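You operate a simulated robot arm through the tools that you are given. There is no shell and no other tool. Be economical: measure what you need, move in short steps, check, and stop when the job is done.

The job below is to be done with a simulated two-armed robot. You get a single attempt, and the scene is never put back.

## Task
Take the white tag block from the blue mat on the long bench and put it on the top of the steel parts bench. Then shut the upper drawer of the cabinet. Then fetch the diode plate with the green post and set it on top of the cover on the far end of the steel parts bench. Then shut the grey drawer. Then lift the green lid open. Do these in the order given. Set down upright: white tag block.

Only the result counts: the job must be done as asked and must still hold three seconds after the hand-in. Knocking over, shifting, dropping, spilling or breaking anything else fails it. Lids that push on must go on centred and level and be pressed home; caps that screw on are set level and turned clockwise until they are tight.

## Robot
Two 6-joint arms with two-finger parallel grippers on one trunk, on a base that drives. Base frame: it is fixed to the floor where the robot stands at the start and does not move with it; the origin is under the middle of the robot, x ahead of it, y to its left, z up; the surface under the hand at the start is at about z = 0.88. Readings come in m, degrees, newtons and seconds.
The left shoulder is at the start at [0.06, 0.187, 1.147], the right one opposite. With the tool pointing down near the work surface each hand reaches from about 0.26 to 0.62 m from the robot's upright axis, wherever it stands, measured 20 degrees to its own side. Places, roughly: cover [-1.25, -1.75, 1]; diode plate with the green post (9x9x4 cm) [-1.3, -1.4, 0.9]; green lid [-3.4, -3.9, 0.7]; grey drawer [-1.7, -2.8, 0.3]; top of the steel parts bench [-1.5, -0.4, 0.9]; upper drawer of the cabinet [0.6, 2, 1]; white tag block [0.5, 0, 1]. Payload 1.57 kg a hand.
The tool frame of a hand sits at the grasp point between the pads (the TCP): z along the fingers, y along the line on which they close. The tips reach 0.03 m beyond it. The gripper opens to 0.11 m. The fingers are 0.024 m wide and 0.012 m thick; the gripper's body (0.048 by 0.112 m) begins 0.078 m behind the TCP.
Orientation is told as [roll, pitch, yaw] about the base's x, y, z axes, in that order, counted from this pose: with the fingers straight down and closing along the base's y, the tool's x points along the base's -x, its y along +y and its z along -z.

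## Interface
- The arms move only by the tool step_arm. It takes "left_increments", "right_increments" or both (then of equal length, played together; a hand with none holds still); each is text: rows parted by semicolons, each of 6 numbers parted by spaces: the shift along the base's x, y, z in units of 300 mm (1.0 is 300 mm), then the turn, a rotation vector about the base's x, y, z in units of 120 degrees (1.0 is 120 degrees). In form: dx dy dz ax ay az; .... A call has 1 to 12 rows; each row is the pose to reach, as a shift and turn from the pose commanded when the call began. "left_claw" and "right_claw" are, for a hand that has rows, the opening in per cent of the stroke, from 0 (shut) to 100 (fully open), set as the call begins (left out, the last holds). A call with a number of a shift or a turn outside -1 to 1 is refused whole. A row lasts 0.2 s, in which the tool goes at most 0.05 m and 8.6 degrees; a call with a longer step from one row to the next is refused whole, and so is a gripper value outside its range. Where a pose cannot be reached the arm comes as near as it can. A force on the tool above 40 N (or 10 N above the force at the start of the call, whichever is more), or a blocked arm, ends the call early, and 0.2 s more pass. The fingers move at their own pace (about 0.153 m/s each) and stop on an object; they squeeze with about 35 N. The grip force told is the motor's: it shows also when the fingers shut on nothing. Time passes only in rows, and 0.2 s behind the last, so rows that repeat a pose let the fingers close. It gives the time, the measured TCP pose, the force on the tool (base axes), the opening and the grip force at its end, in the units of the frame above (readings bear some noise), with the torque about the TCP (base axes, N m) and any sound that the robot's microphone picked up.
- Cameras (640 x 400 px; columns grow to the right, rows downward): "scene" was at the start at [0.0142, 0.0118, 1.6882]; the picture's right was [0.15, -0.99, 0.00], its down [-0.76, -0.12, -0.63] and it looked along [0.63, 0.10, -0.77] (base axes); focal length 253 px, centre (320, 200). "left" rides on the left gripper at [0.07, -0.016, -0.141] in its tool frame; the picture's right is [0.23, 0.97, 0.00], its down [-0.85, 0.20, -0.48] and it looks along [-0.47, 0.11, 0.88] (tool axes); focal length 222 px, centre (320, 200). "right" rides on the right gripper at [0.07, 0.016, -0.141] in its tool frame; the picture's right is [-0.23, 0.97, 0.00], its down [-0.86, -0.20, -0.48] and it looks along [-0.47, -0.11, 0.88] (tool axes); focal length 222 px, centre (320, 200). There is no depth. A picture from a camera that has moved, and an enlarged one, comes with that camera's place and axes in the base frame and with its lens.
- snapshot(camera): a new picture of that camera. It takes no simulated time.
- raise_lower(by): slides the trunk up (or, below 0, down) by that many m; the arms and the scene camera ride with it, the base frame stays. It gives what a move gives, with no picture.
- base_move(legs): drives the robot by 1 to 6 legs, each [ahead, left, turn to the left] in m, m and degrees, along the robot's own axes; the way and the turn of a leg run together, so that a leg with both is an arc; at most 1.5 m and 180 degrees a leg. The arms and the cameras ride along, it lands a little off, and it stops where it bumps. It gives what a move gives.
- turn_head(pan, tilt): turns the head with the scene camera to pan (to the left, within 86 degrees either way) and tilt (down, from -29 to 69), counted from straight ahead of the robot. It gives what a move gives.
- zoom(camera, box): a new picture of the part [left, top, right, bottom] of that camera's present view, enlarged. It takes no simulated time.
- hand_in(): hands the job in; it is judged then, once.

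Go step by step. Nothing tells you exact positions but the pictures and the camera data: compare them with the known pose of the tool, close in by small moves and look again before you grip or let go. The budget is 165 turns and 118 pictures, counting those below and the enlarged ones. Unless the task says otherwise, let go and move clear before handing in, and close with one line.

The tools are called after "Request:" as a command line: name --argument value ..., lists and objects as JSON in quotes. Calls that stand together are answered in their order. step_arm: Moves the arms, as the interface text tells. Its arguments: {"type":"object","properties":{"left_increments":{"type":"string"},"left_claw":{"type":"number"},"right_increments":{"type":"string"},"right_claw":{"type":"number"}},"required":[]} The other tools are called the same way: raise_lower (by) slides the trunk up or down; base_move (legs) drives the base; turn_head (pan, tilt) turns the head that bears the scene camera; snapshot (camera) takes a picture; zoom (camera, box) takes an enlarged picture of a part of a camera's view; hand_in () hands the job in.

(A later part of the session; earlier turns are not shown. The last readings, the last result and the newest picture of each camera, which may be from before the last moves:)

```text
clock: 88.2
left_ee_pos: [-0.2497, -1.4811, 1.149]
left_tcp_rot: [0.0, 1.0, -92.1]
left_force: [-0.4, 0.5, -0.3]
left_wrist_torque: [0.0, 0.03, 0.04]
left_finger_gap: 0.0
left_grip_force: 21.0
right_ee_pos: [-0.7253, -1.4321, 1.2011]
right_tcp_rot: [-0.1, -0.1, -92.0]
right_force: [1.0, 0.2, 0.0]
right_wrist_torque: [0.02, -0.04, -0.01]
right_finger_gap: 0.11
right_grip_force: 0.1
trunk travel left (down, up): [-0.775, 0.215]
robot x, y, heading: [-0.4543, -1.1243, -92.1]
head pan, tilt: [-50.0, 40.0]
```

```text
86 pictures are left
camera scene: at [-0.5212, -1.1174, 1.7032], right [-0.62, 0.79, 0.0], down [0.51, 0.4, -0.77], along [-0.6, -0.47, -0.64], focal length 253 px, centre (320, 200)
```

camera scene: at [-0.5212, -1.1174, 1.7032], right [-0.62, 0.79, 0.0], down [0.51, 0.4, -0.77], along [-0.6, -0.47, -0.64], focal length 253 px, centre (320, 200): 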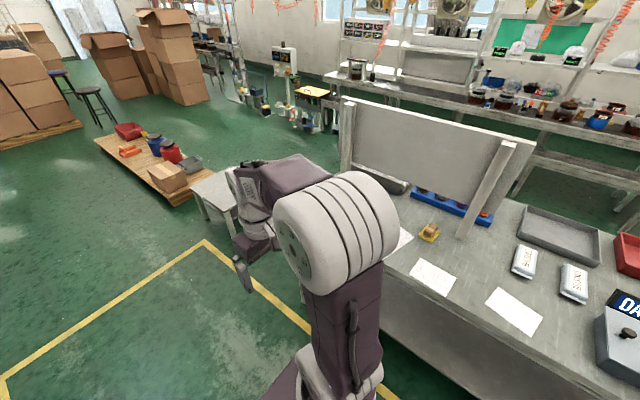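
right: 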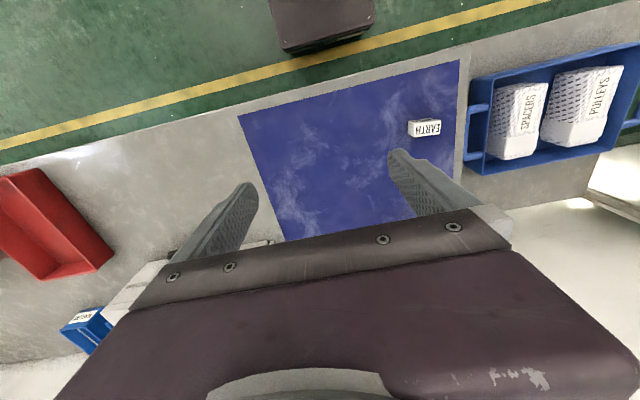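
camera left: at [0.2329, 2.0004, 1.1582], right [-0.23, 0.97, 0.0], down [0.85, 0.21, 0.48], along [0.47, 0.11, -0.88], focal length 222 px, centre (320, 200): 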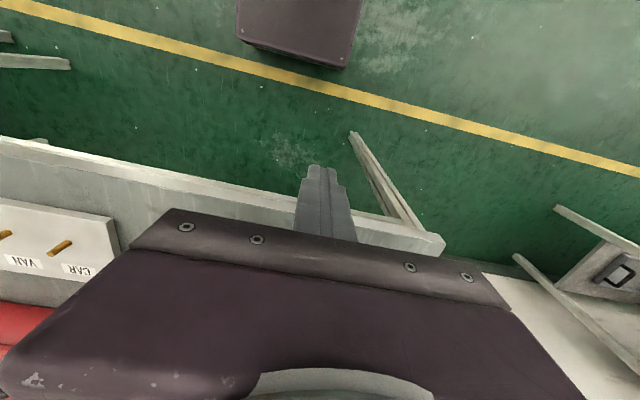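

Request:
base_move --legs '[[0, 0, -88], [0.1, 0.4, 0]]'

Request:
turn_head --pan 5 --tilt 40

Request:
snapshot --camera "scene"

```text
clock: 94.6
left_ee_pos: [-0.9137, -1.7345, 1.1482]
left_tcp_rot: [0.2, 0.9, 178.7]
left_force: [0.3, -0.9, -0.7]
left_wrist_torque: [0.02, 0.05, 0.0]
left_finger_gap: 0.0002
left_grip_force: 21.3
right_ee_pos: [-0.8728, -1.2588, 1.2017]
right_tcp_rot: [0.1, 0.1, 178.9]
right_force: [0.6, -1.0, -0.1]
right_wrist_torque: [-0.01, -0.02, 0.02]
right_finger_gap: 0.1098
right_grip_force: 0.0
trunk travel left (down, up): [-0.775, 0.215]
robot x, y, heading: [-0.563, -1.5243, 178.9]
head pan, tilt: [-50.0, 40.0]
```

```text
clock: 95.8
left_ee_pos: [-0.9136, -1.736, 1.1473]
left_tcp_rot: [0.0, 1.0, 178.8]
left_force: [-0.2, -0.1, -0.4]
left_wrist_torque: [-0.02, 0.0, 0.01]
left_finger_gap: 0.0
left_grip_force: 21.2
right_ee_pos: [-0.8726, -1.2588, 1.2018]
right_tcp_rot: [0.0, -0.1, 178.9]
right_force: [0.3, -0.2, -0.4]
right_wrist_torque: [-0.01, -0.05, 0.0]
right_finger_gap: 0.1098
right_grip_force: 0.1
trunk travel left (down, up): [-0.775, 0.215]
robot x, y, heading: [-0.5644, -1.526, 179.0]
head pan, tilt: [5.0, 40.0]
```

```text
85 pictures are left
camera scene: at [-0.5875, -1.5318, 1.7032], right [-0.07, 1.0, 0.0], down [0.64, 0.04, -0.77], along [-0.76, -0.05, -0.64], focal length 253 px, centre (320, 200)
```

scene: 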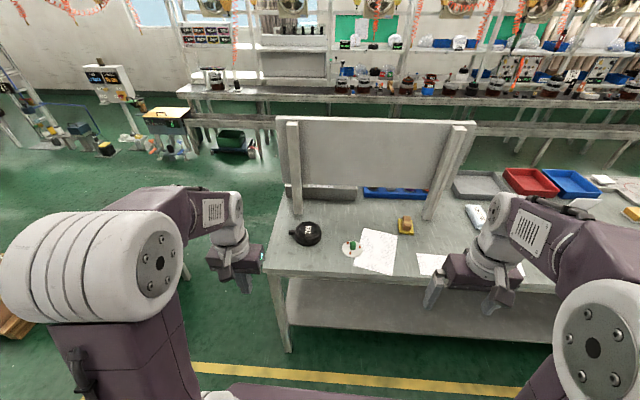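

Request:
zoom --camera "scene" --box '[260, 180, 460, 305]'

Request:
zoom --camera "scene" --box '[280, 210, 380, 272]'

```text
3.20 times, centred on (360, 242) of scene
camera zoom: at [-0.5875, -1.5318, 1.7032], right [-0.07, 1.0, 0.0], down [0.64, 0.04, -0.77], along [-0.76, -0.05, -0.64], focal length 809 px, centre (192, 64)
```

zoom: 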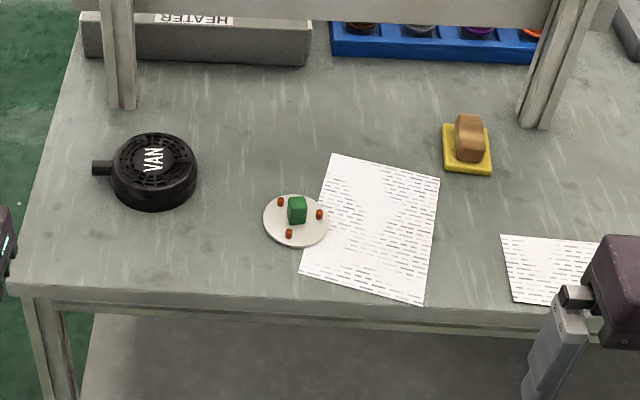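

```text
6.40 times, centred on (330, 241) of scene
camera zoom: at [-0.5875, -1.5318, 1.7032], right [-0.07, 1.0, 0.0], down [0.64, 0.04, -0.77], along [-0.76, -0.05, -0.64], focal length 1618 px, centre (256, -62)
```

zoom: 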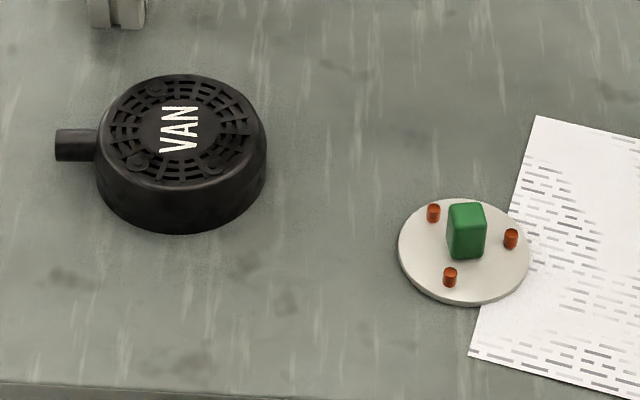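

The cover is the "VAN" disc, centred at about (−1.314, −1.632), top at about 0.925. The diode plate is a white disc at about (−1.262, −1.446) with a green post and three red diodes to avoid. I'll move closer and look with the left hand.

Request:
base_move --legs '[[0.19, -0.1, 1]]'

Request:
step_arm --left_increments "0 0.16 0 0 0 0; 0 0.32 0 0 0 0; 0 0.48 0 0 0 0; -0.1 0.55 0 0 0 0; -0.22 0.62 0 0 0 0; -0.22 0.62 0 0 0 0" --left_claw 50

Request:
snapshot --camera "left"

```text
clock: 97.5
left_ee_pos: [-1.0957, -1.6425, 1.1491]
left_tcp_rot: [0.0, 0.9, 180.1]
left_force: [-0.2, 0.0, -0.1]
left_wrist_torque: [0.01, -0.02, 0.01]
left_finger_gap: 0.0002
left_grip_force: 21.1
right_ee_pos: [-1.0643, -1.166, 1.2021]
right_tcp_rot: [-0.1, -0.1, -179.9]
right_force: [-0.4, -0.5, 0.9]
right_wrist_torque: [0.01, 0.02, 0.01]
right_finger_gap: 0.11
right_grip_force: 0.0
trunk travel left (down, up): [-0.775, 0.215]
robot x, y, heading: [-0.7492, -1.4223, -180.5]
head pan, tilt: [5.0, 40.0]
```

```text
clock: 98.9
left_ee_pos: [-1.164, -1.4566, 1.1486]
left_tcp_rot: [-0.2, 1.0, 180.0]
left_force: [0.8, 1.1, 0.4]
left_wrist_torque: [0.0, -0.01, 0.01]
left_finger_gap: 0.055
left_grip_force: 0.0
right_ee_pos: [-1.0649, -1.1645, 1.201]
right_tcp_rot: [0.0, -0.1, -180.0]
right_force: [0.2, 0.8, 0.6]
right_wrist_torque: [-0.02, 0.01, 0.0]
right_finger_gap: 0.1099
right_grip_force: 0.1
trunk travel left (down, up): [-0.775, 0.215]
robot x, y, heading: [-0.7476, -1.4232, -179.8]
head pan, tilt: [5.0, 40.0]
```

```text
82 pictures are left
camera left: at [-1.0972, -1.4406, 1.2924], right [0.23, -0.97, 0.0], down [-0.86, -0.2, 0.46], along [-0.45, -0.11, -0.89], focal length 222 px, centre (320, 200)
```

left: 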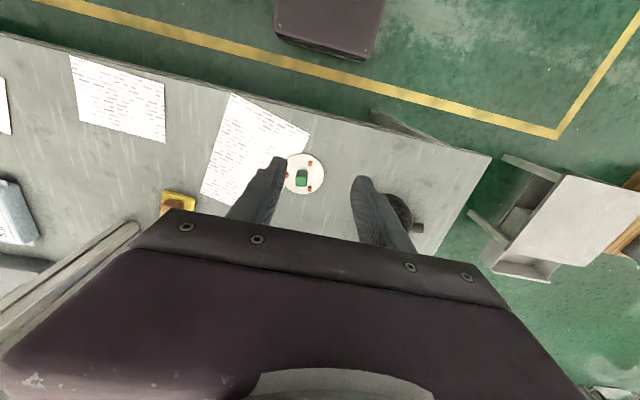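

Request:
step_arm --left_increments "-0.09 0.012 -0.1 0 0.003 0; -0.18 0.025 -0.2 0 0.006 0; -0.29 0.035 -0.3 0 0.0083 0; -0.29 0.035 -0.4 0 0.0083 0; -0.29 0.035 -0.4 0 0.0083 0"

Request:
zoom --camera "left" --box '[220, 100, 420, 225]'

Request:
zoom --camera "scene" --box '[240, 230, 400, 330]'

```text
clock: 100.1
left_ee_pos: [-1.2502, -1.445, 1.028]
left_tcp_rot: [0.0, 0.0, 180.0]
left_force: [0.2, 0.3, 0.6]
left_wrist_torque: [0.01, 0.0, 0.02]
left_finger_gap: 0.0551
left_grip_force: 0.0
right_ee_pos: [-1.066, -1.164, 1.2026]
right_tcp_rot: [0.0, 0.0, -180.0]
right_force: [0.7, 0.7, -0.1]
right_wrist_torque: [0.0, -0.01, -0.03]
right_finger_gap: 0.11
right_grip_force: 0.1
trunk travel left (down, up): [-0.775, 0.215]
robot x, y, heading: [-0.7505, -1.4242, -180.1]
head pan, tilt: [5.0, 40.0]
```

```text
3.20 times, centred on (320, 162) of left
camera zoom: at [-1.1815, -1.4306, 1.1697], right [0.23, -0.97, 0.0], down [-0.85, -0.2, 0.48], along [-0.47, -0.11, -0.88], focal length 711 px, centre (320, 320)
```

zoom: 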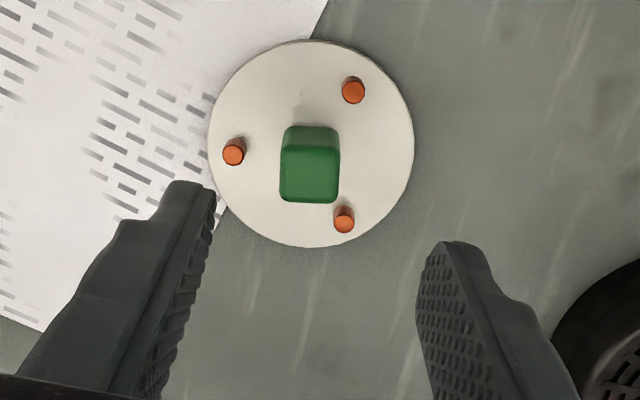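

```text
4.00 times, centred on (320, 280) of scene
camera zoom: at [-0.7749, -1.4308, 1.7033], right [-0.09, 1.0, 0.0], down [0.64, 0.06, -0.77], along [-0.76, -0.07, -0.64], focal length 1012 px, centre (320, -120)
```

zoom: 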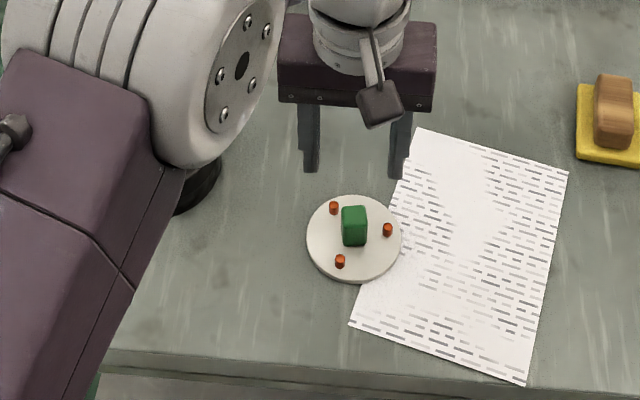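

The post is about 2×2 cm, centred near (−1.2575, −1.4447) and turned about 10.5°. I'll yaw the hand to match and come down to just above the diodes, then look.

Request:
step_arm --left_increments "-0.012 0 -0.08 0 0 0.044; -0.024 0.001 -0.16 0 0 0.0875; -0.024 0.001 -0.24 0 0 0.0875; -0.024 0.001 -0.24 0 0 0.0875"

Request:
zoom --camera "left" --box '[220, 100, 420, 225]'

Request:
zoom --camera "scene" --box '[260, 230, 420, 330]'

```text
clock: 101.1
left_ee_pos: [-1.2582, -1.4456, 0.9559]
left_tcp_rot: [0.0, 0.0, -169.5]
left_force: [0.1, 0.2, 0.6]
left_wrist_torque: [0.02, 0.02, 0.01]
left_finger_gap: 0.0548
left_grip_force: 0.1
right_ee_pos: [-1.0661, -1.1643, 1.201]
right_tcp_rot: [0.0, 0.0, -180.0]
right_force: [-0.5, 0.2, 0.4]
right_wrist_torque: [0.01, 0.0, 0.02]
right_finger_gap: 0.1098
right_grip_force: 0.0
trunk travel left (down, up): [-0.775, 0.215]
robot x, y, heading: [-0.7508, -1.4229, -179.7]
head pan, tilt: [5.0, 40.0]
```

```text
3.20 times, centred on (320, 162) of left
camera zoom: at [-1.1932, -1.4174, 1.0977], right [0.4, -0.92, 0.0], down [-0.8, -0.35, 0.48], along [-0.44, -0.19, -0.88], focal length 711 px, centre (320, 320)
```

zoom: 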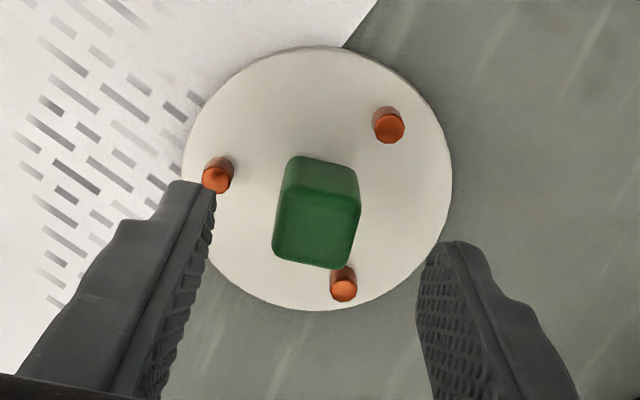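

```text
4.00 times, centred on (340, 280) of scene
camera zoom: at [-0.7757, -1.4307, 1.7032], right [-0.09, 1.0, 0.0], down [0.64, 0.06, -0.77], along [-0.76, -0.07, -0.64], focal length 1012 px, centre (240, -120)
```

zoom: 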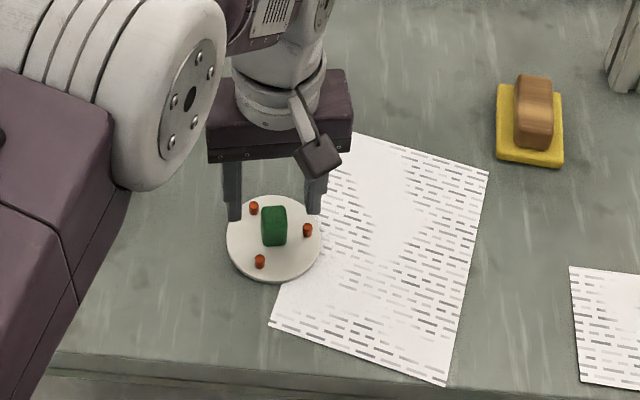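

The hand is aligned with the post, which sits about 3 mm nearer the robot than the TCP. I'll correct that, lower to z≈0.935, and check before closing.

Request:
step_arm --left_increments "0.01 0.005 0 0 0 0; 0.01 0.005 -0.04 0 0 0; 0.01 0.005 -0.07 0 0 0; 0.01 0.005 -0.07 0 0 0"

Request:
zoom --camera "left" --box '[220, 100, 420, 225]'

Request:
zoom --camera "scene" --box '[290, 255, 370, 305]'

```text
clock: 102.1
left_ee_pos: [-1.2543, -1.4447, 0.9355]
left_tcp_rot: [0.0, 0.1, -169.6]
left_force: [0.7, -0.2, 0.2]
left_wrist_torque: [-0.03, -0.02, -0.02]
left_finger_gap: 0.0549
left_grip_force: 0.1
right_ee_pos: [-1.0661, -1.1643, 1.201]
right_tcp_rot: [0.1, 0.0, -180.0]
right_force: [-0.3, 0.5, 0.6]
right_wrist_torque: [0.0, 0.02, 0.0]
right_finger_gap: 0.1097
right_grip_force: 0.0
trunk travel left (down, up): [-0.775, 0.215]
robot x, y, heading: [-0.7496, -1.4219, -179.9]
head pan, tilt: [5.0, 40.0]
```

```text
3.20 times, centred on (320, 162) of left
camera zoom: at [-1.1895, -1.4159, 1.0773], right [0.4, -0.92, 0.0], down [-0.8, -0.35, 0.48], along [-0.44, -0.19, -0.88], focal length 711 px, centre (320, 320)
```

zoom: 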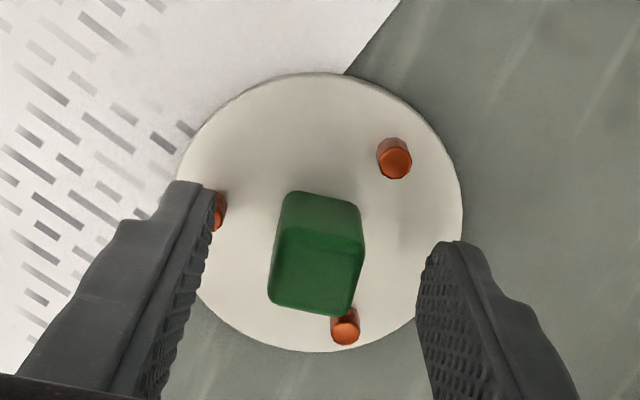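

```text
8.00 times, centred on (330, 280) of scene
camera zoom: at [-0.7757, -1.4307, 1.7032], right [-0.09, 1.0, 0.0], down [0.64, 0.06, -0.77], along [-0.76, -0.07, -0.64], focal length 2023 px, centre (240, -440)
```

zoom: 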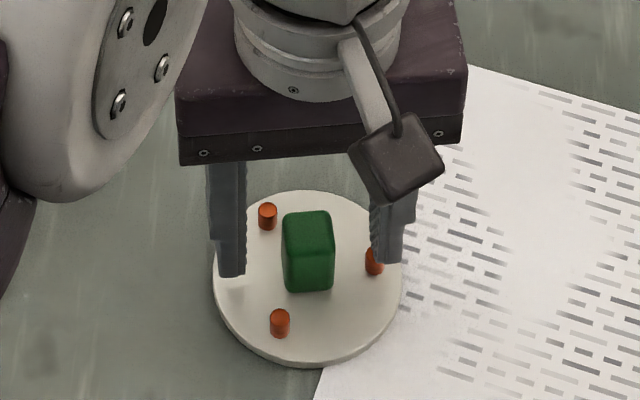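

Alignment is good and the tips clear the diodes by a few millimetres. I'll close on the post.

Request:
step_arm --left_increments "0 0 0 0 0 0; 0 0 0 0 0 0; 0 0 0 0 0 0" --left_claw 0

Request:
zoom --camera "left" --box '[220, 100, 420, 225]'

```text
clock: 102.9
left_ee_pos: [-1.2565, -1.4431, 0.9362]
left_tcp_rot: [0.0, -0.1, -169.5]
left_force: [-0.6, 0.1, 0.4]
left_wrist_torque: [-0.05, 0.04, -0.06]
left_finger_gap: 0.0212
left_grip_force: 34.2
right_ee_pos: [-1.0655, -1.164, 1.2018]
right_tcp_rot: [0.1, 0.0, -180.0]
right_force: [0.3, 0.0, -0.9]
right_wrist_torque: [0.03, 0.03, 0.02]
right_finger_gap: 0.1099
right_grip_force: 0.1
trunk travel left (down, up): [-0.775, 0.215]
robot x, y, heading: [-0.7481, -1.4289, -180.3]
head pan, tilt: [5.0, 40.0]
```

```text
3.20 times, centred on (320, 162) of left
camera zoom: at [-1.1896, -1.4158, 1.0773], right [0.4, -0.92, 0.0], down [-0.8, -0.35, 0.48], along [-0.44, -0.19, -0.88], focal length 711 px, centre (320, 320)
```

zoom: 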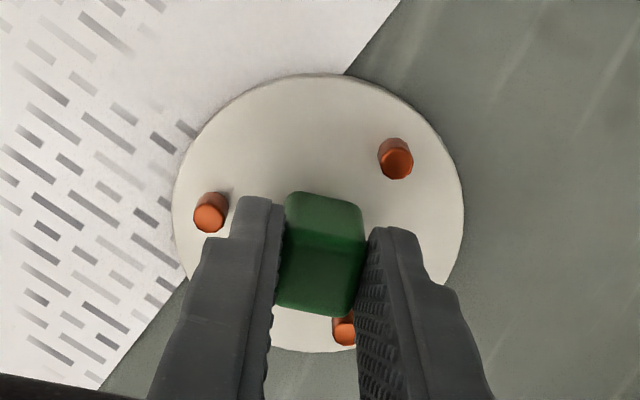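

The post is gripped (gap 21 mm). I'll lift the plate and move it toward the cover.

Request:
step_arm --left_increments "0 0 0.08 0 0 0; 0 0 0.2 0 0 0; 0 0 0.33 0 0 0; 0 0 0.45 0 0 0; 0.05 -0.12 0.5 0 0 0; 0.08 -0.25 0.5 0 0 0; 0.1 -0.36 0.5 0 0 0; 0.1 -0.36 0.5 0 0 0"

Request:
snapshot --camera "left"

Request:
snapshot --camera "scene"

```text
clock: 104.7
left_ee_pos: [-1.2247, -1.5535, 1.0866]
left_tcp_rot: [0.0, 0.0, -169.5]
left_force: [0.4, -0.2, -0.4]
left_wrist_torque: [0.04, 0.03, 0.0]
left_finger_gap: 0.0212
left_grip_force: 34.1
right_ee_pos: [-1.0659, -1.1634, 1.2013]
right_tcp_rot: [0.0, 0.0, -180.0]
right_force: [0.2, -0.6, -0.7]
right_wrist_torque: [0.0, 0.03, 0.02]
right_finger_gap: 0.1099
right_grip_force: 0.0
trunk travel left (down, up): [-0.775, 0.215]
robot x, y, heading: [-0.7505, -1.4239, -179.7]
head pan, tilt: [5.0, 40.0]
```

```text
74 pictures are left
camera left: at [-1.1586, -1.5254, 1.229], right [0.4, -0.92, 0.0], down [-0.8, -0.35, 0.48], along [-0.44, -0.19, -0.88], focal length 222 px, centre (320, 200)
```

left: 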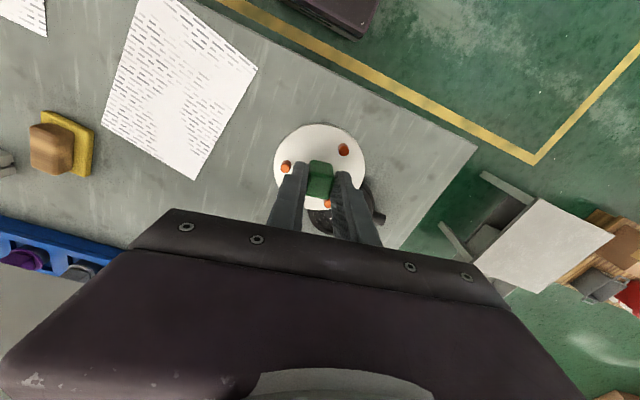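

```text
73 pictures are left
camera scene: at [-0.7758, -1.4304, 1.7032], right [-0.09, 1.0, 0.0], down [0.64, 0.06, -0.77], along [-0.76, -0.07, -0.64], focal length 253 px, centre (320, 200)
```

scene: 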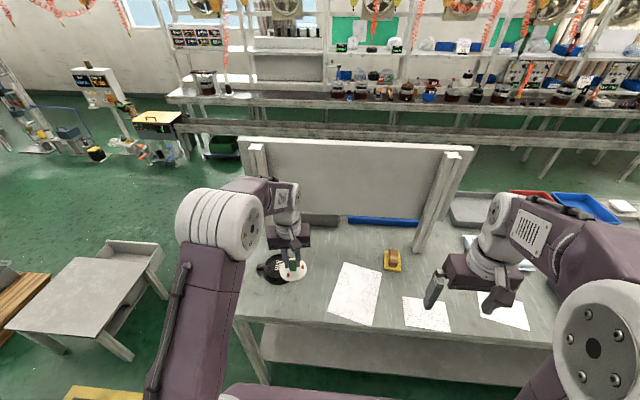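

Request:
zoom --camera "scene" --box '[230, 230, 330, 295]'

```text
6.15 times, centred on (280, 262) of scene
camera zoom: at [-0.7758, -1.4304, 1.7032], right [-0.09, 1.0, 0.0], down [0.64, 0.06, -0.77], along [-0.76, -0.07, -0.64], focal length 1556 px, centre (566, -185)
```

zoom: 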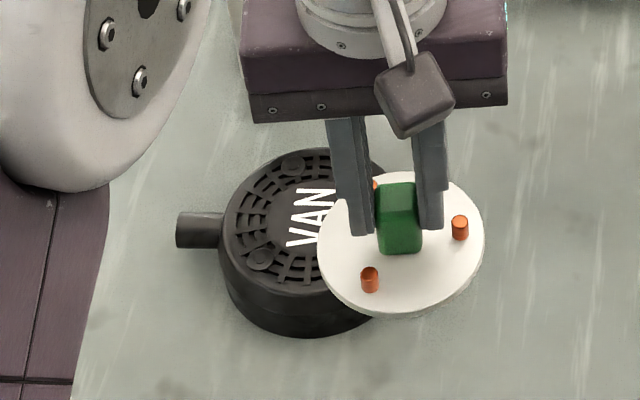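

The plate hangs level, and the cover centre is confirmed at (−1.314, −1.632), top ≈0.926. I'll move above it and stop about 2 cm high.

Request:
step_arm --left_increments "-0.1 -0.09 0 0 0 0; -0.2 -0.18 0 0 0 0; -0.303 -0.265 0 0 0 0; -0.303 -0.265 -0.1 0 0 0; -0.303 -0.265 -0.2 0 0 0; -0.303 -0.265 -0.27 0 0 0; -0.303 -0.265 -0.27 0 0 0"

Request:
zoom --camera "scene" --box '[230, 220, 330, 285]'

Request:
zoom --camera "left" --box '[220, 100, 420, 225]'

```text
clock: 106.3
left_ee_pos: [-1.3135, -1.6314, 1.005]
left_tcp_rot: [0.0, 0.0, -169.5]
left_force: [-0.4, -0.1, -1.1]
left_wrist_torque: [-0.02, 0.02, -0.02]
left_finger_gap: 0.0216
left_grip_force: 34.6
right_ee_pos: [-1.0656, -1.1635, 1.2018]
right_tcp_rot: [0.0, -0.1, -180.0]
right_force: [0.4, 1.1, 0.4]
right_wrist_torque: [0.0, 0.02, -0.04]
right_finger_gap: 0.1101
right_grip_force: 0.0
trunk travel left (down, up): [-0.775, 0.215]
robot x, y, heading: [-0.7511, -1.4224, -179.9]
head pan, tilt: [5.0, 40.0]
```

```text
6.15 times, centred on (280, 252) of scene
camera zoom: at [-0.7756, -1.4307, 1.7032], right [-0.09, 1.0, 0.0], down [0.64, 0.06, -0.77], along [-0.76, -0.07, -0.64], focal length 1556 px, centre (566, -123)
```

zoom: 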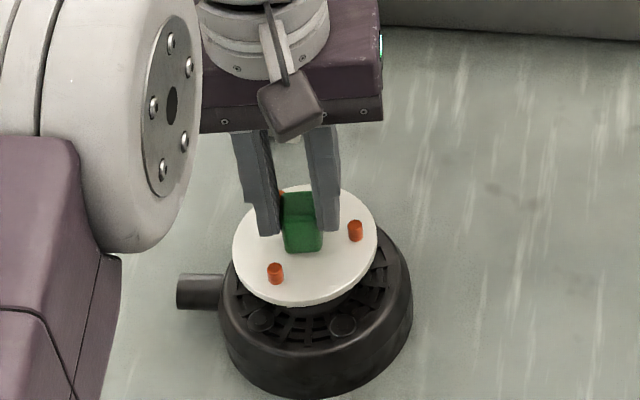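

```text
3.20 times, centred on (320, 162) of left
camera zoom: at [-1.2505, -1.6039, 1.1463], right [0.4, -0.92, 0.0], down [-0.8, -0.35, 0.48], along [-0.44, -0.19, -0.88], focal length 711 px, centre (320, 320)
```

zoom: 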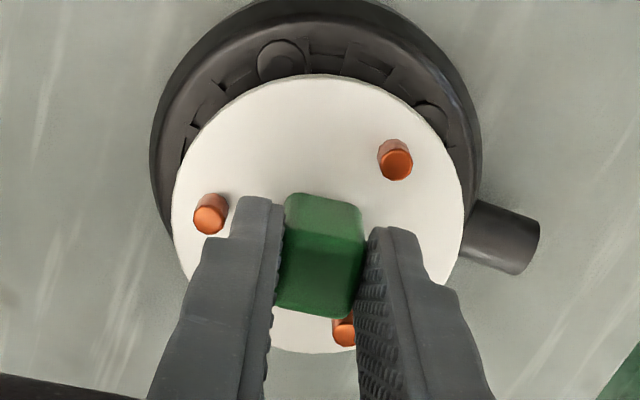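

The plate is centred over the cover to within a few millimetres. I'll lower it slowly to contact.

Request:
step_arm --left_increments "0 0 -0.03 0 0 0; 0 0 -0.05 0 0 0; 0 0 -0.06 0 0 0; 0 0 -0.07 0 0 0; 0 0 -0.07 0 0 0"

Request:
zoom --camera "scene" --box '[230, 220, 330, 285]'

```text
clock: 107.5
left_ee_pos: [-1.3162, -1.6316, 0.9834]
left_tcp_rot: [0.0, -0.1, -169.5]
left_force: [-1.0, -0.7, 0.3]
left_wrist_torque: [0.0, -0.01, -0.01]
left_finger_gap: 0.0211
left_grip_force: 34.6
right_ee_pos: [-1.0665, -1.1657, 1.2025]
right_tcp_rot: [0.0, -0.2, -180.0]
right_force: [0.0, 0.2, -0.4]
right_wrist_torque: [-0.02, 0.01, 0.01]
right_finger_gap: 0.11
right_grip_force: 0.0
trunk travel left (down, up): [-0.775, 0.215]
robot x, y, heading: [-0.7474, -1.4234, -180.1]
head pan, tilt: [5.0, 40.0]
```

```text
6.15 times, centred on (280, 252) of scene
camera zoom: at [-0.776, -1.4309, 1.7032], right [-0.09, 1.0, 0.0], down [0.64, 0.06, -0.77], along [-0.76, -0.07, -0.64], focal length 1556 px, centre (566, -123)
```

zoom: 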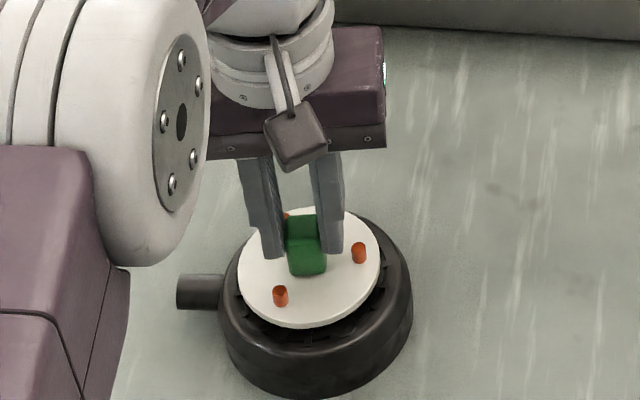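

No contact yet. The plate sits a few millimetres too far back and left on the cover, so I'll shift it (+4, +4 mm) and keep lowering.

Request:
step_arm --left_increments "0.013 0.013 0 0 0 0; 0.013 0.013 -0.007 0 0 0; 0.013 0.013 -0.014 0 0 0; 0.013 0.013 -0.02 0 0 0; 0.013 0.013 -0.02 0 0 0"

```text
clock: 108.7
left_ee_pos: [-1.3126, -1.6285, 0.978]
left_tcp_rot: [0.0, 0.0, -169.4]
left_force: [0.0, 0.1, -1.4]
left_wrist_torque: [0.0, 0.03, -0.02]
left_finger_gap: 0.0211
left_grip_force: 34.3
right_ee_pos: [-1.0656, -1.1635, 1.2018]
right_tcp_rot: [0.0, -0.1, -180.0]
right_force: [0.1, -0.3, 0.0]
right_wrist_torque: [-0.01, 0.01, 0.0]
right_finger_gap: 0.11
right_grip_force: 0.0
trunk travel left (down, up): [-0.775, 0.215]
robot x, y, heading: [-0.7487, -1.4238, -179.9]
head pan, tilt: [5.0, 40.0]
```

Request:
step_arm --left_increments "0 0 -0.006 0 0 0; 0 0 -0.012 0 0 0; 0 0 -0.018 0 0 0; 0 0 -0.018 0 0 0"

Request:
zoom --camera "scene" --box '[230, 220, 330, 285]'

```text
clock: 109.7
left_ee_pos: [-1.3122, -1.627, 0.9745]
left_tcp_rot: [-0.1, -0.3, -169.4]
left_force: [-1.8, -0.2, 12.2]
left_wrist_torque: [0.13, -0.1, -0.01]
left_finger_gap: 0.0214
left_grip_force: 34.5
right_ee_pos: [-1.0647, -1.1627, 1.2023]
right_tcp_rot: [-0.1, -0.1, -180.0]
right_force: [-0.1, 0.8, -0.5]
right_wrist_torque: [0.01, 0.0, 0.03]
right_finger_gap: 0.1101
right_grip_force: 0.0
trunk travel left (down, up): [-0.775, 0.215]
robot x, y, heading: [-0.7539, -1.4244, -180.1]
head pan, tilt: [5.0, 40.0]
```

```text
6.15 times, centred on (280, 252) of scene
camera zoom: at [-0.7742, -1.4302, 1.7035], right [-0.09, 1.0, 0.0], down [0.64, 0.06, -0.77], along [-0.76, -0.07, -0.64], focal length 1556 px, centre (566, -123)
```

zoom: 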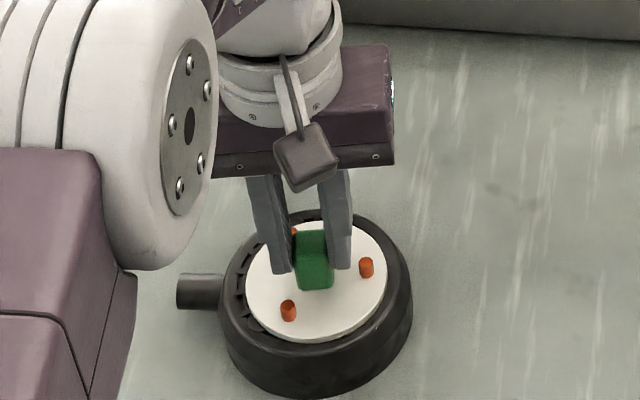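

The plate is in contact, level and centred. I'll ease off, open moderately and lift straight up.

Request:
step_arm --left_increments "0 0 0.006 0 0 0; 0 0 0.006 0 0 0"

Request:
step_arm --left_increments "0 0 0 0 0 0; 0 0 0 0 0 0; 0 0 0.06 0 0 0; 0 0 0.15 0 0 0; 0 0 0.3 0 0 0; 0 0 0.45 0 0 0; 0 0 0.6 0 0 0; 0.1 0 0.7 0 0 0; 0.2 0 0.7 0 0 -0.03; 0.3 0 0.7 0 0 -0.06; 0.3 0 0.7 0 0 -0.0875; 0.3 0 0.7 0 0 -0.0875" --left_claw 45

Request:
zoom --camera "scene" --box '[230, 220, 330, 285]'

```text
clock: 110.3
left_ee_pos: [-1.3113, -1.6276, 0.9732]
left_tcp_rot: [0.0, 0.2, -169.4]
left_force: [-1.5, -0.5, 2.4]
left_wrist_torque: [-0.02, 0.18, -0.04]
left_finger_gap: 0.0212
left_grip_force: 34.3
right_ee_pos: [-1.0657, -1.1636, 1.2023]
right_tcp_rot: [0.0, 0.0, -180.1]
right_force: [-0.3, -0.1, 0.1]
right_wrist_torque: [-0.02, -0.01, -0.03]
right_finger_gap: 0.11
right_grip_force: 0.0
trunk travel left (down, up): [-0.775, 0.215]
robot x, y, heading: [-0.7468, -1.4243, -179.9]
head pan, tilt: [5.0, 40.0]
```

```text
clock: 112.9
left_ee_pos: [-1.2238, -1.6284, 1.1828]
left_tcp_rot: [0.0, 0.0, 179.9]
left_force: [-0.8, 0.4, 0.6]
left_wrist_torque: [0.03, -0.06, 0.02]
left_finger_gap: 0.0498
left_grip_force: 0.0
right_ee_pos: [-1.0665, -1.1651, 1.2022]
right_tcp_rot: [-0.1, -0.1, -180.0]
right_force: [0.3, 0.0, -0.3]
right_wrist_torque: [-0.01, 0.01, 0.01]
right_finger_gap: 0.1099
right_grip_force: 0.0
trunk travel left (down, up): [-0.775, 0.215]
robot x, y, heading: [-0.749, -1.4266, -180.0]
head pan, tilt: [5.0, 40.0]
```

```text
6.15 times, centred on (280, 252) of scene
camera zoom: at [-0.7761, -1.4309, 1.7032], right [-0.09, 1.0, 0.0], down [0.64, 0.06, -0.77], along [-0.76, -0.07, -0.64], focal length 1556 px, centre (566, -123)
```

zoom: 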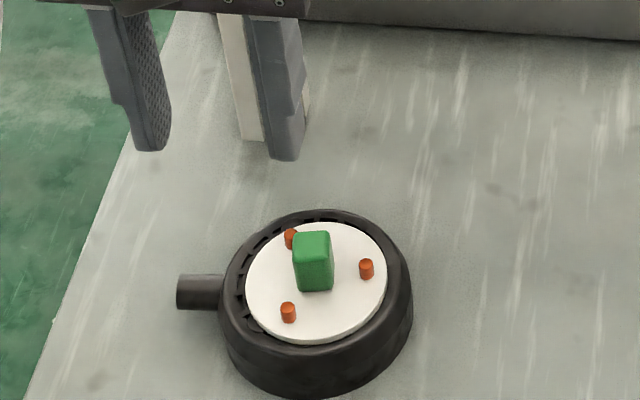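

The diode plate rests centred on the cover. Next is the grey drawer at about (−1.7, −2.8, 0.3): I'll back out, turn toward −y and look.

Request:
base_move --legs '[[-0.35, 0, 0], [0, 0, 90]]'

Request:
turn_head --pan -40 --tilt 30

Request:
snapshot --camera "scene"

```text
clock: 119.0
left_ee_pos: [-0.1875, -1.8912, 1.1842]
left_tcp_rot: [0.0, 0.0, -88.3]
left_force: [0.3, -0.5, -0.3]
left_wrist_torque: [-0.04, -0.02, 0.0]
left_finger_gap: 0.0494
left_grip_force: 0.1
right_ee_pos: [-0.6556, -1.7498, 1.2015]
right_tcp_rot: [0.1, 0.0, -88.3]
right_force: [-0.7, 0.4, 0.0]
right_wrist_torque: [0.02, 0.04, -0.01]
right_finger_gap: 0.11
right_grip_force: 0.0
trunk travel left (down, up): [-0.775, 0.215]
robot x, y, heading: [-0.405, -1.4278, -88.0]
head pan, tilt: [5.0, 40.0]
```

```text
clock: 120.1
left_ee_pos: [-0.1893, -1.8921, 1.1827]
left_tcp_rot: [0.1, 0.0, -88.3]
left_force: [0.5, 0.1, 0.3]
left_wrist_torque: [0.0, 0.04, -0.02]
left_finger_gap: 0.0496
left_grip_force: 0.0
right_ee_pos: [-0.6556, -1.7496, 1.2017]
right_tcp_rot: [0.0, 0.1, -88.1]
right_force: [-0.3, -0.3, 0.4]
right_wrist_torque: [0.01, 0.02, 0.03]
right_finger_gap: 0.1097
right_grip_force: 0.0
trunk travel left (down, up): [-0.775, 0.215]
robot x, y, heading: [-0.4109, -1.4243, -88.1]
head pan, tilt: [-40.0, 30.0]
```

```text
66 pictures are left
camera scene: at [-0.4653, -1.4356, 1.7186], right [-0.79, 0.62, 0.0], down [0.31, 0.39, -0.87], along [-0.54, -0.68, -0.5], focal length 253 px, centre (320, 200)
```

scene: 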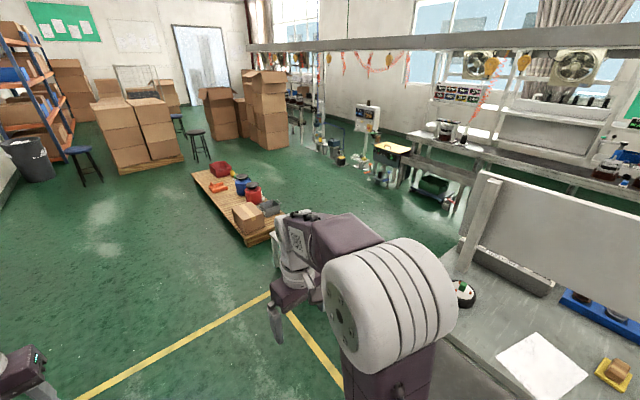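

Request:
base_move --legs '[[0.5, 0, 0]]'

Request:
turn_head --pan -70 --tilt 38

Request:
snapshot --camera "scene"

```text
clock: 123.1
left_ee_pos: [-0.1774, -2.3951, 1.1852]
left_tcp_rot: [0.0, 0.0, -88.8]
left_force: [0.1, 0.0, 0.1]
left_wrist_torque: [0.03, 0.01, 0.01]
left_finger_gap: 0.0496
left_grip_force: 0.1
right_ee_pos: [-0.6449, -2.2498, 1.2023]
right_tcp_rot: [-0.1, -0.2, -88.7]
right_force: [-0.2, 1.0, 0.8]
right_wrist_torque: [-0.01, 0.01, 0.0]
right_finger_gap: 0.11
right_grip_force: 0.0
trunk travel left (down, up): [-0.775, 0.215]
robot x, y, heading: [-0.3938, -1.9291, -88.8]
head pan, tilt: [-40.0, 30.0]
```

```text
clock: 124.0
left_ee_pos: [-0.1773, -2.3974, 1.1824]
left_tcp_rot: [0.0, 0.0, -88.8]
left_force: [0.1, 0.2, 0.7]
left_wrist_torque: [0.01, -0.02, -0.01]
left_finger_gap: 0.0497
left_grip_force: 0.0
right_ee_pos: [-0.6446, -2.2497, 1.2018]
right_tcp_rot: [0.0, 0.1, -88.7]
right_force: [-0.1, 0.2, 0.5]
right_wrist_torque: [-0.04, -0.01, -0.01]
right_finger_gap: 0.1099
right_grip_force: 0.0
trunk travel left (down, up): [-0.775, 0.215]
robot x, y, heading: [-0.3922, -1.9295, -88.7]
head pan, tilt: [-70.0, 38.0]
```

```text
65 pictures are left
camera scene: at [-0.4757, -1.899, 1.7063], right [-0.36, 0.93, 0.0], down [0.57, 0.22, -0.79], along [-0.73, -0.29, -0.62], focal length 253 px, centre (320, 200)
```

scene: 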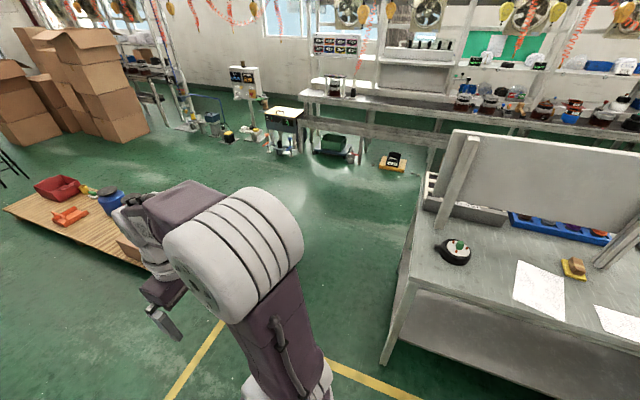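

Request:
base_move --legs '[[0, 0, -42]]'

Request:
turn_head --pan 0 --tilt 42

Request:
snapshot --camera "scene"

```text
clock: 126.3
left_ee_pos: [-0.5403, -2.4226, 1.1829]
left_tcp_rot: [0.0, 0.1, -129.9]
left_force: [0.3, -0.3, 0.1]
left_wrist_torque: [0.01, -0.02, 0.01]
left_finger_gap: 0.0495
left_grip_force: 0.1
right_ee_pos: [-0.7944, -2.0031, 1.202]
right_tcp_rot: [0.0, 0.0, -130.0]
right_force: [-0.1, 0.0, -0.2]
right_wrist_torque: [-0.02, -0.01, -0.03]
right_finger_gap: 0.1101
right_grip_force: 0.0
trunk travel left (down, up): [-0.775, 0.215]
robot x, y, heading: [-0.394, -1.9281, -129.7]
head pan, tilt: [-70.0, 38.0]
```

```text
clock: 127.8
left_ee_pos: [-0.5398, -2.4221, 1.1834]
left_tcp_rot: [0.0, 0.0, -129.9]
left_force: [0.2, 0.8, -0.1]
left_wrist_torque: [0.01, 0.01, -0.01]
left_finger_gap: 0.0495
left_grip_force: 0.1
right_ee_pos: [-0.7954, -2.0034, 1.2016]
right_tcp_rot: [0.0, 0.1, -129.9]
right_force: [0.6, -0.4, -0.6]
right_wrist_torque: [0.0, 0.03, -0.01]
right_finger_gap: 0.1102
right_grip_force: 0.1
trunk travel left (down, up): [-0.775, 0.215]
robot x, y, heading: [-0.3922, -1.9261, -129.6]
head pan, tilt: [0.0, 42.0]
```

```text
64 pictures are left
camera scene: at [-0.4094, -1.9457, 1.7003], right [-0.77, 0.64, 0.0], down [0.43, 0.51, -0.74], along [-0.48, -0.57, -0.67], focal length 253 px, centre (320, 200)
```

scene: 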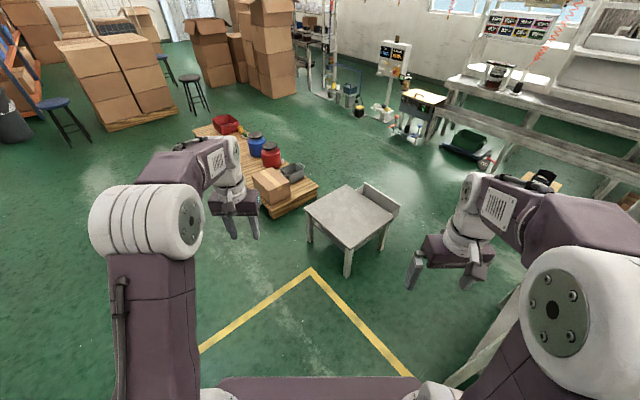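

Request:
zoom --camera "scene" --box '[280, 165, 420, 285]'

```text
3.33 times, centred on (350, 225) of scene
camera zoom: at [-0.4094, -1.9457, 1.7003], right [-0.77, 0.64, 0.0], down [0.43, 0.51, -0.74], along [-0.48, -0.57, -0.67], focal length 843 px, centre (220, 117)
```

zoom: 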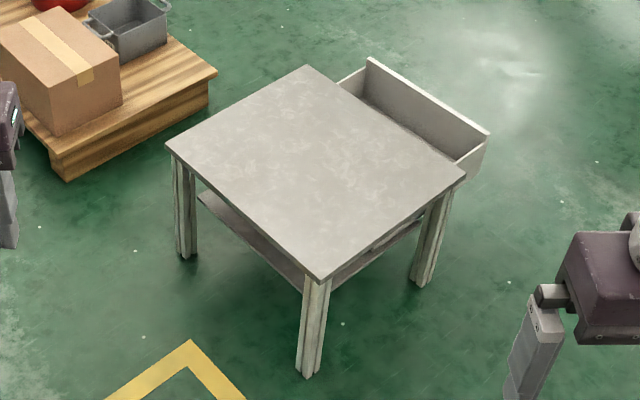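

The grey drawer belongs to the low table (x −1.19…−1.63, y −2.6…−3.08, top z≈0.39). It slides out on the far (−x) side, front at x≈−1.79. I'll drive through the gap between bench and table and around to face +x.

Request:
base_move --legs '[[0, 0, -50.4], [0, 0.27, 0], [1.0, 0, 0]]'

Request:
turn_head --pan 35 --tilt 45

Request:
snapshot --camera "scene"

```text
clock: 136.6
left_ee_pos: [-1.8471, -2.4389, 1.1829]
left_tcp_rot: [0.0, 0.0, -178.2]
left_force: [0.2, 0.2, 0.6]
left_wrist_torque: [0.02, 0.0, 0.02]
left_finger_gap: 0.0494
left_grip_force: 0.0
right_ee_pos: [-1.7043, -1.9712, 1.2007]
right_tcp_rot: [0.1, -0.1, -178.2]
right_force: [0.3, 0.0, -0.3]
right_wrist_torque: [0.02, 0.01, 0.05]
right_finger_gap: 0.1102
right_grip_force: 0.1
trunk travel left (down, up): [-0.775, 0.215]
robot x, y, heading: [-1.3801, -2.222, -178.4]
head pan, tilt: [0.0, 42.0]
```

```text
clock: 137.7
left_ee_pos: [-1.8463, -2.4393, 1.1842]
left_tcp_rot: [0.0, -0.1, -178.3]
left_force: [-0.1, 0.5, -0.6]
left_wrist_torque: [0.02, -0.01, -0.02]
left_finger_gap: 0.0493
left_grip_force: 0.0
right_ee_pos: [-1.7043, -1.9703, 1.202]
right_tcp_rot: [0.0, 0.1, -178.2]
right_force: [0.3, -0.2, 1.0]
right_wrist_torque: [-0.05, 0.0, -0.01]
right_finger_gap: 0.1101
right_grip_force: 0.1
trunk travel left (down, up): [-0.775, 0.215]
robot x, y, heading: [-1.376, -2.2215, -178.3]
head pan, tilt: [35.0, 45.0]
```

```text
62 pictures are left
camera scene: at [-1.3856, -2.2668, 1.696], right [-0.6, 0.8, 0.0], down [0.57, 0.42, -0.71], along [-0.57, -0.42, -0.71], focal length 253 px, centre (320, 200)
```

scene: 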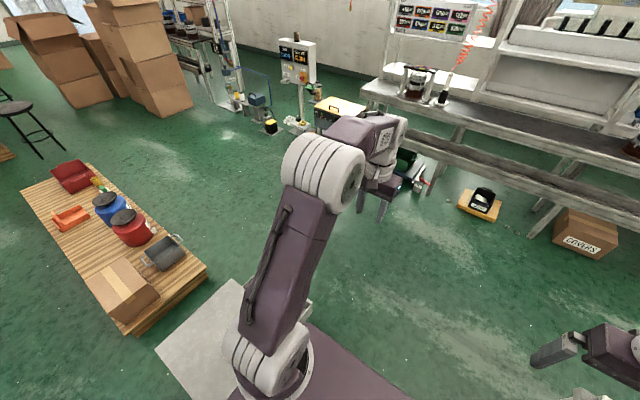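

The way ahead is clear, so I'll continue past the table and turn to face +x.

Request:
base_move --legs '[[0.98, 0, 0], [0, 0, 178.3]]'

Request:
turn_head --pan -35 --tilt 48

Request:
snapshot --camera "scene"

```text
clock: 150.2
left_ee_pos: [-1.9246, -2.0668, 1.1826]
left_tcp_rot: [-0.1, 0.0, -1.5]
left_force: [0.2, -0.3, 0.0]
left_wrist_torque: [-0.03, 0.01, 0.04]
left_finger_gap: 0.0494
left_grip_force: 0.1
right_ee_pos: [-2.0944, -2.5261, 1.2022]
right_tcp_rot: [0.0, 0.0, -1.5]
right_force: [-0.1, 0.5, -0.4]
right_wrist_torque: [-0.01, -0.02, -0.02]
right_finger_gap: 0.1102
right_grip_force: 0.0
trunk travel left (down, up): [-0.775, 0.215]
robot x, y, heading: [-2.4048, -2.2547, -1.5]
head pan, tilt: [35.0, 45.0]
```

```text
clock: 151.6
left_ee_pos: [-1.9246, -2.0662, 1.183]
left_tcp_rot: [0.0, 0.0, -1.5]
left_force: [0.2, -0.4, -0.6]
left_wrist_torque: [0.02, 0.03, -0.02]
left_finger_gap: 0.0494
left_grip_force: 0.0
right_ee_pos: [-2.0943, -2.5254, 1.2014]
right_tcp_rot: [0.0, 0.0, -1.5]
right_force: [-0.7, -0.5, 0.0]
right_wrist_torque: [-0.03, 0.01, -0.01]
right_finger_gap: 0.11
right_grip_force: 0.1
trunk travel left (down, up): [-0.775, 0.215]
robot x, y, heading: [-2.4032, -2.2536, -1.3]
head pan, tilt: [-35.0, 48.0]
```

```text
61 pictures are left
camera scene: at [-2.4019, -2.3029, 1.6918], right [-0.59, -0.8, 0.0], down [-0.6, 0.44, -0.67], along [0.54, -0.4, -0.74], focal length 253 px, centre (320, 200)
```

scene: 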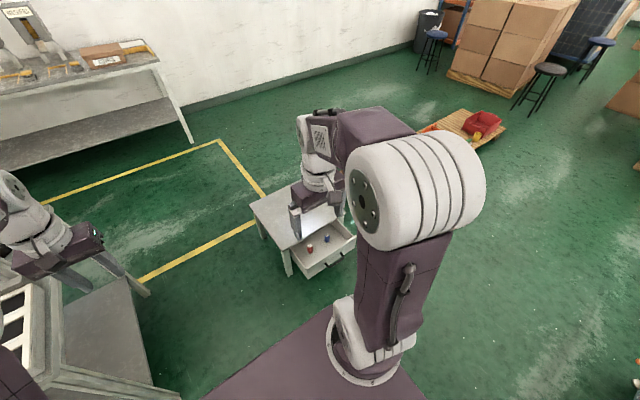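

Request:
base_move --legs '[[0, -0.42, 1.3]]'

Request:
step_arm --left_increments "-0.15 0.05 0 0 0 0; -0.3 0.1 0 0 0 0; -0.45 0.15 0 0 0 0; -0.45 0.15 0 0 0 0" --right_increments "0 0.15 0 0 0 0; 0 0.3 0 0 0 0; 0 0.3 0 0 0 0; 0 0.3 0 0 0 0" --right_claw 0

Request:
turn_head --pan -8 --tilt 58

Request:
snapshot --camera "scene"

```text
clock: 154.2
left_ee_pos: [-1.9354, -2.4824, 1.1837]
left_tcp_rot: [0.1, 0.0, -0.7]
left_force: [0.3, -1.6, 0.0]
left_wrist_torque: [0.0, 0.0, -0.02]
left_finger_gap: 0.0495
left_grip_force: 0.1
right_ee_pos: [-2.0989, -2.9441, 1.2017]
right_tcp_rot: [-0.1, 0.0, -0.7]
right_force: [0.0, 0.3, 0.0]
right_wrist_torque: [0.01, 0.02, 0.01]
right_finger_gap: 0.1099
right_grip_force: 0.1
trunk travel left (down, up): [-0.775, 0.215]
robot x, y, heading: [-2.4119, -2.6847, -0.7]
head pan, tilt: [-35.0, 48.0]
```

```text
clock: 155.2
left_ee_pos: [-2.0708, -2.4396, 1.1829]
left_tcp_rot: [0.0, 0.0, -0.9]
left_force: [0.5, 0.4, 0.6]
left_wrist_torque: [0.01, -0.01, 0.03]
left_finger_gap: 0.0496
left_grip_force: 0.1
right_ee_pos: [-2.0991, -2.8543, 1.2026]
right_tcp_rot: [0.0, 0.0, -0.8]
right_force: [0.5, 0.9, -0.2]
right_wrist_torque: [0.03, 0.03, 0.01]
right_finger_gap: 0.0002
right_grip_force: 21.2
trunk travel left (down, up): [-0.775, 0.215]
robot x, y, heading: [-2.4129, -2.6804, -0.8]
head pan, tilt: [-35.0, 48.0]
```

```text
clock: 156.1
left_ee_pos: [-2.0703, -2.4392, 1.1831]
left_tcp_rot: [0.0, -0.1, -0.9]
left_force: [-1.0, -0.4, -0.4]
left_wrist_torque: [-0.01, 0.02, -0.01]
left_finger_gap: 0.0497
left_grip_force: 0.1
right_ee_pos: [-2.0991, -2.8545, 1.2008]
right_tcp_rot: [-0.1, 0.0, -0.7]
right_force: [0.2, -1.0, 0.6]
right_wrist_torque: [0.02, 0.0, 0.0]
right_finger_gap: 0.0003
right_grip_force: 21.2
trunk travel left (down, up): [-0.775, 0.215]
robot x, y, heading: [-2.4102, -2.682, -0.7]
head pan, tilt: [-8.0, 58.0]
```

```text
60 pictures are left
camera scene: at [-2.4057, -2.6912, 1.6789], right [-0.15, -0.99, 0.0], down [-0.84, 0.13, -0.53], along [0.52, -0.08, -0.85], focal length 253 px, centre (320, 200)
```

scene: 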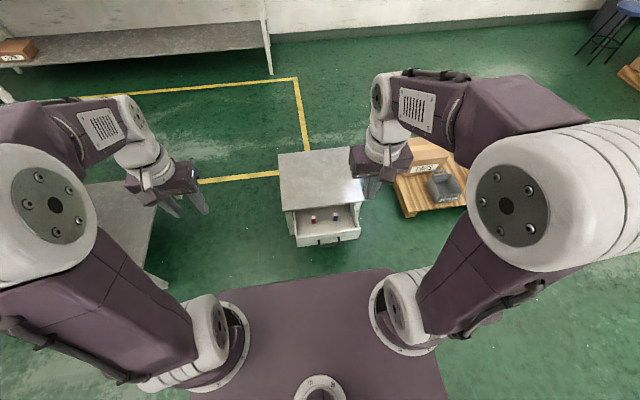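

Request:
zoom --camera "scene" --box '[260, 140, 400, 265]'

```text
3.20 times, centred on (330, 202) of scene
camera zoom: at [-2.4057, -2.6912, 1.6789], right [-0.15, -0.99, 0.0], down [-0.84, 0.13, -0.53], along [0.52, -0.08, -0.85], focal length 809 px, centre (288, 192)
```

zoom: 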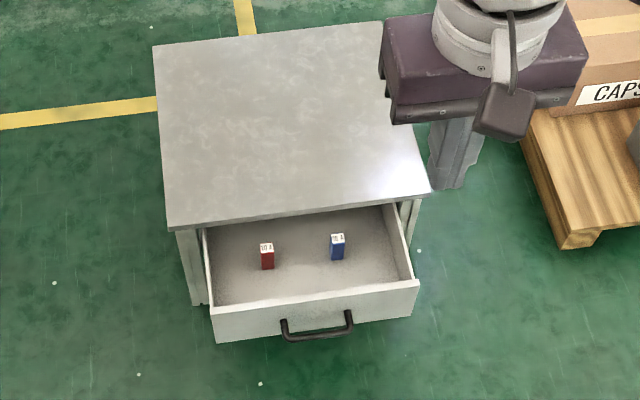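

The drawer front is at about x −1.81, with its handle near (−1.855, −2.83, 0.27). Two small blocks stand inside, so I'll have to push gently. I'll drive 0.16 m ahead and lower the trunk.

Request:
base_move --legs '[[0.16, 0, 0.7]]'

Request:
raise_lower --by -0.7

Request:
snapshot --camera "scene"

Request:
snapshot --camera "right"

```text
clock: 157.5
left_ee_pos: [-1.9147, -2.437, 1.1835]
left_tcp_rot: [0.0, -0.1, 0.0]
left_force: [-0.4, 0.4, -0.2]
left_wrist_torque: [0.03, -0.02, 0.02]
left_finger_gap: 0.0496
left_grip_force: 0.0
right_ee_pos: [-1.9382, -2.8515, 1.203]
right_tcp_rot: [0.0, -0.2, 0.0]
right_force: [0.2, 1.2, -0.2]
right_wrist_torque: [0.04, -0.03, 0.01]
right_finger_gap: 0.0003
right_grip_force: 21.0
trunk travel left (down, up): [-0.775, 0.215]
robot x, y, heading: [-2.2504, -2.6831, 0.0]
head pan, tilt: [-8.0, 58.0]
```

```text
refused: -0.7 is not a number from -0.4 to 0.4
```

```text
58 pictures are left
camera scene: at [-2.2472, -2.6919, 1.6789], right [-0.14, -0.99, 0.0], down [-0.84, 0.12, -0.53], along [0.53, -0.07, -0.85], focal length 253 px, centre (320, 200)
```

scene: 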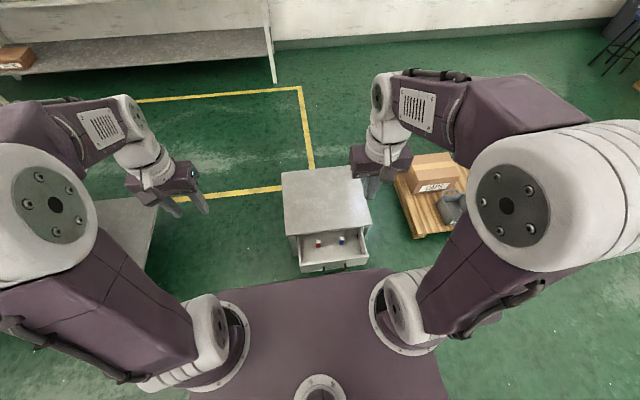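

```text
57 pictures are left
camera right: at [-2.0075, -2.8362, 1.3451], right [0.23, 0.97, 0.0], down [0.85, -0.2, 0.48], along [0.47, -0.11, -0.88], focal length 222 px, centre (320, 200)
```

right: 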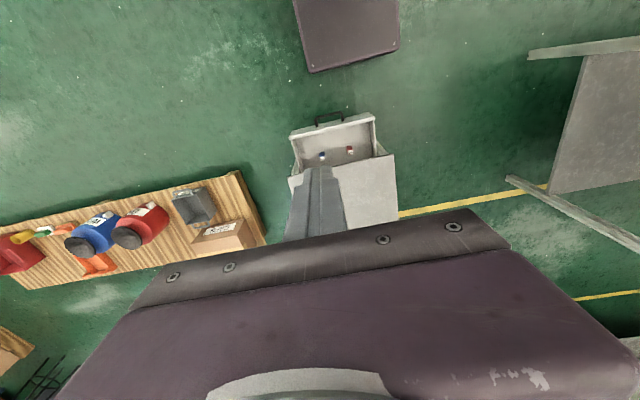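

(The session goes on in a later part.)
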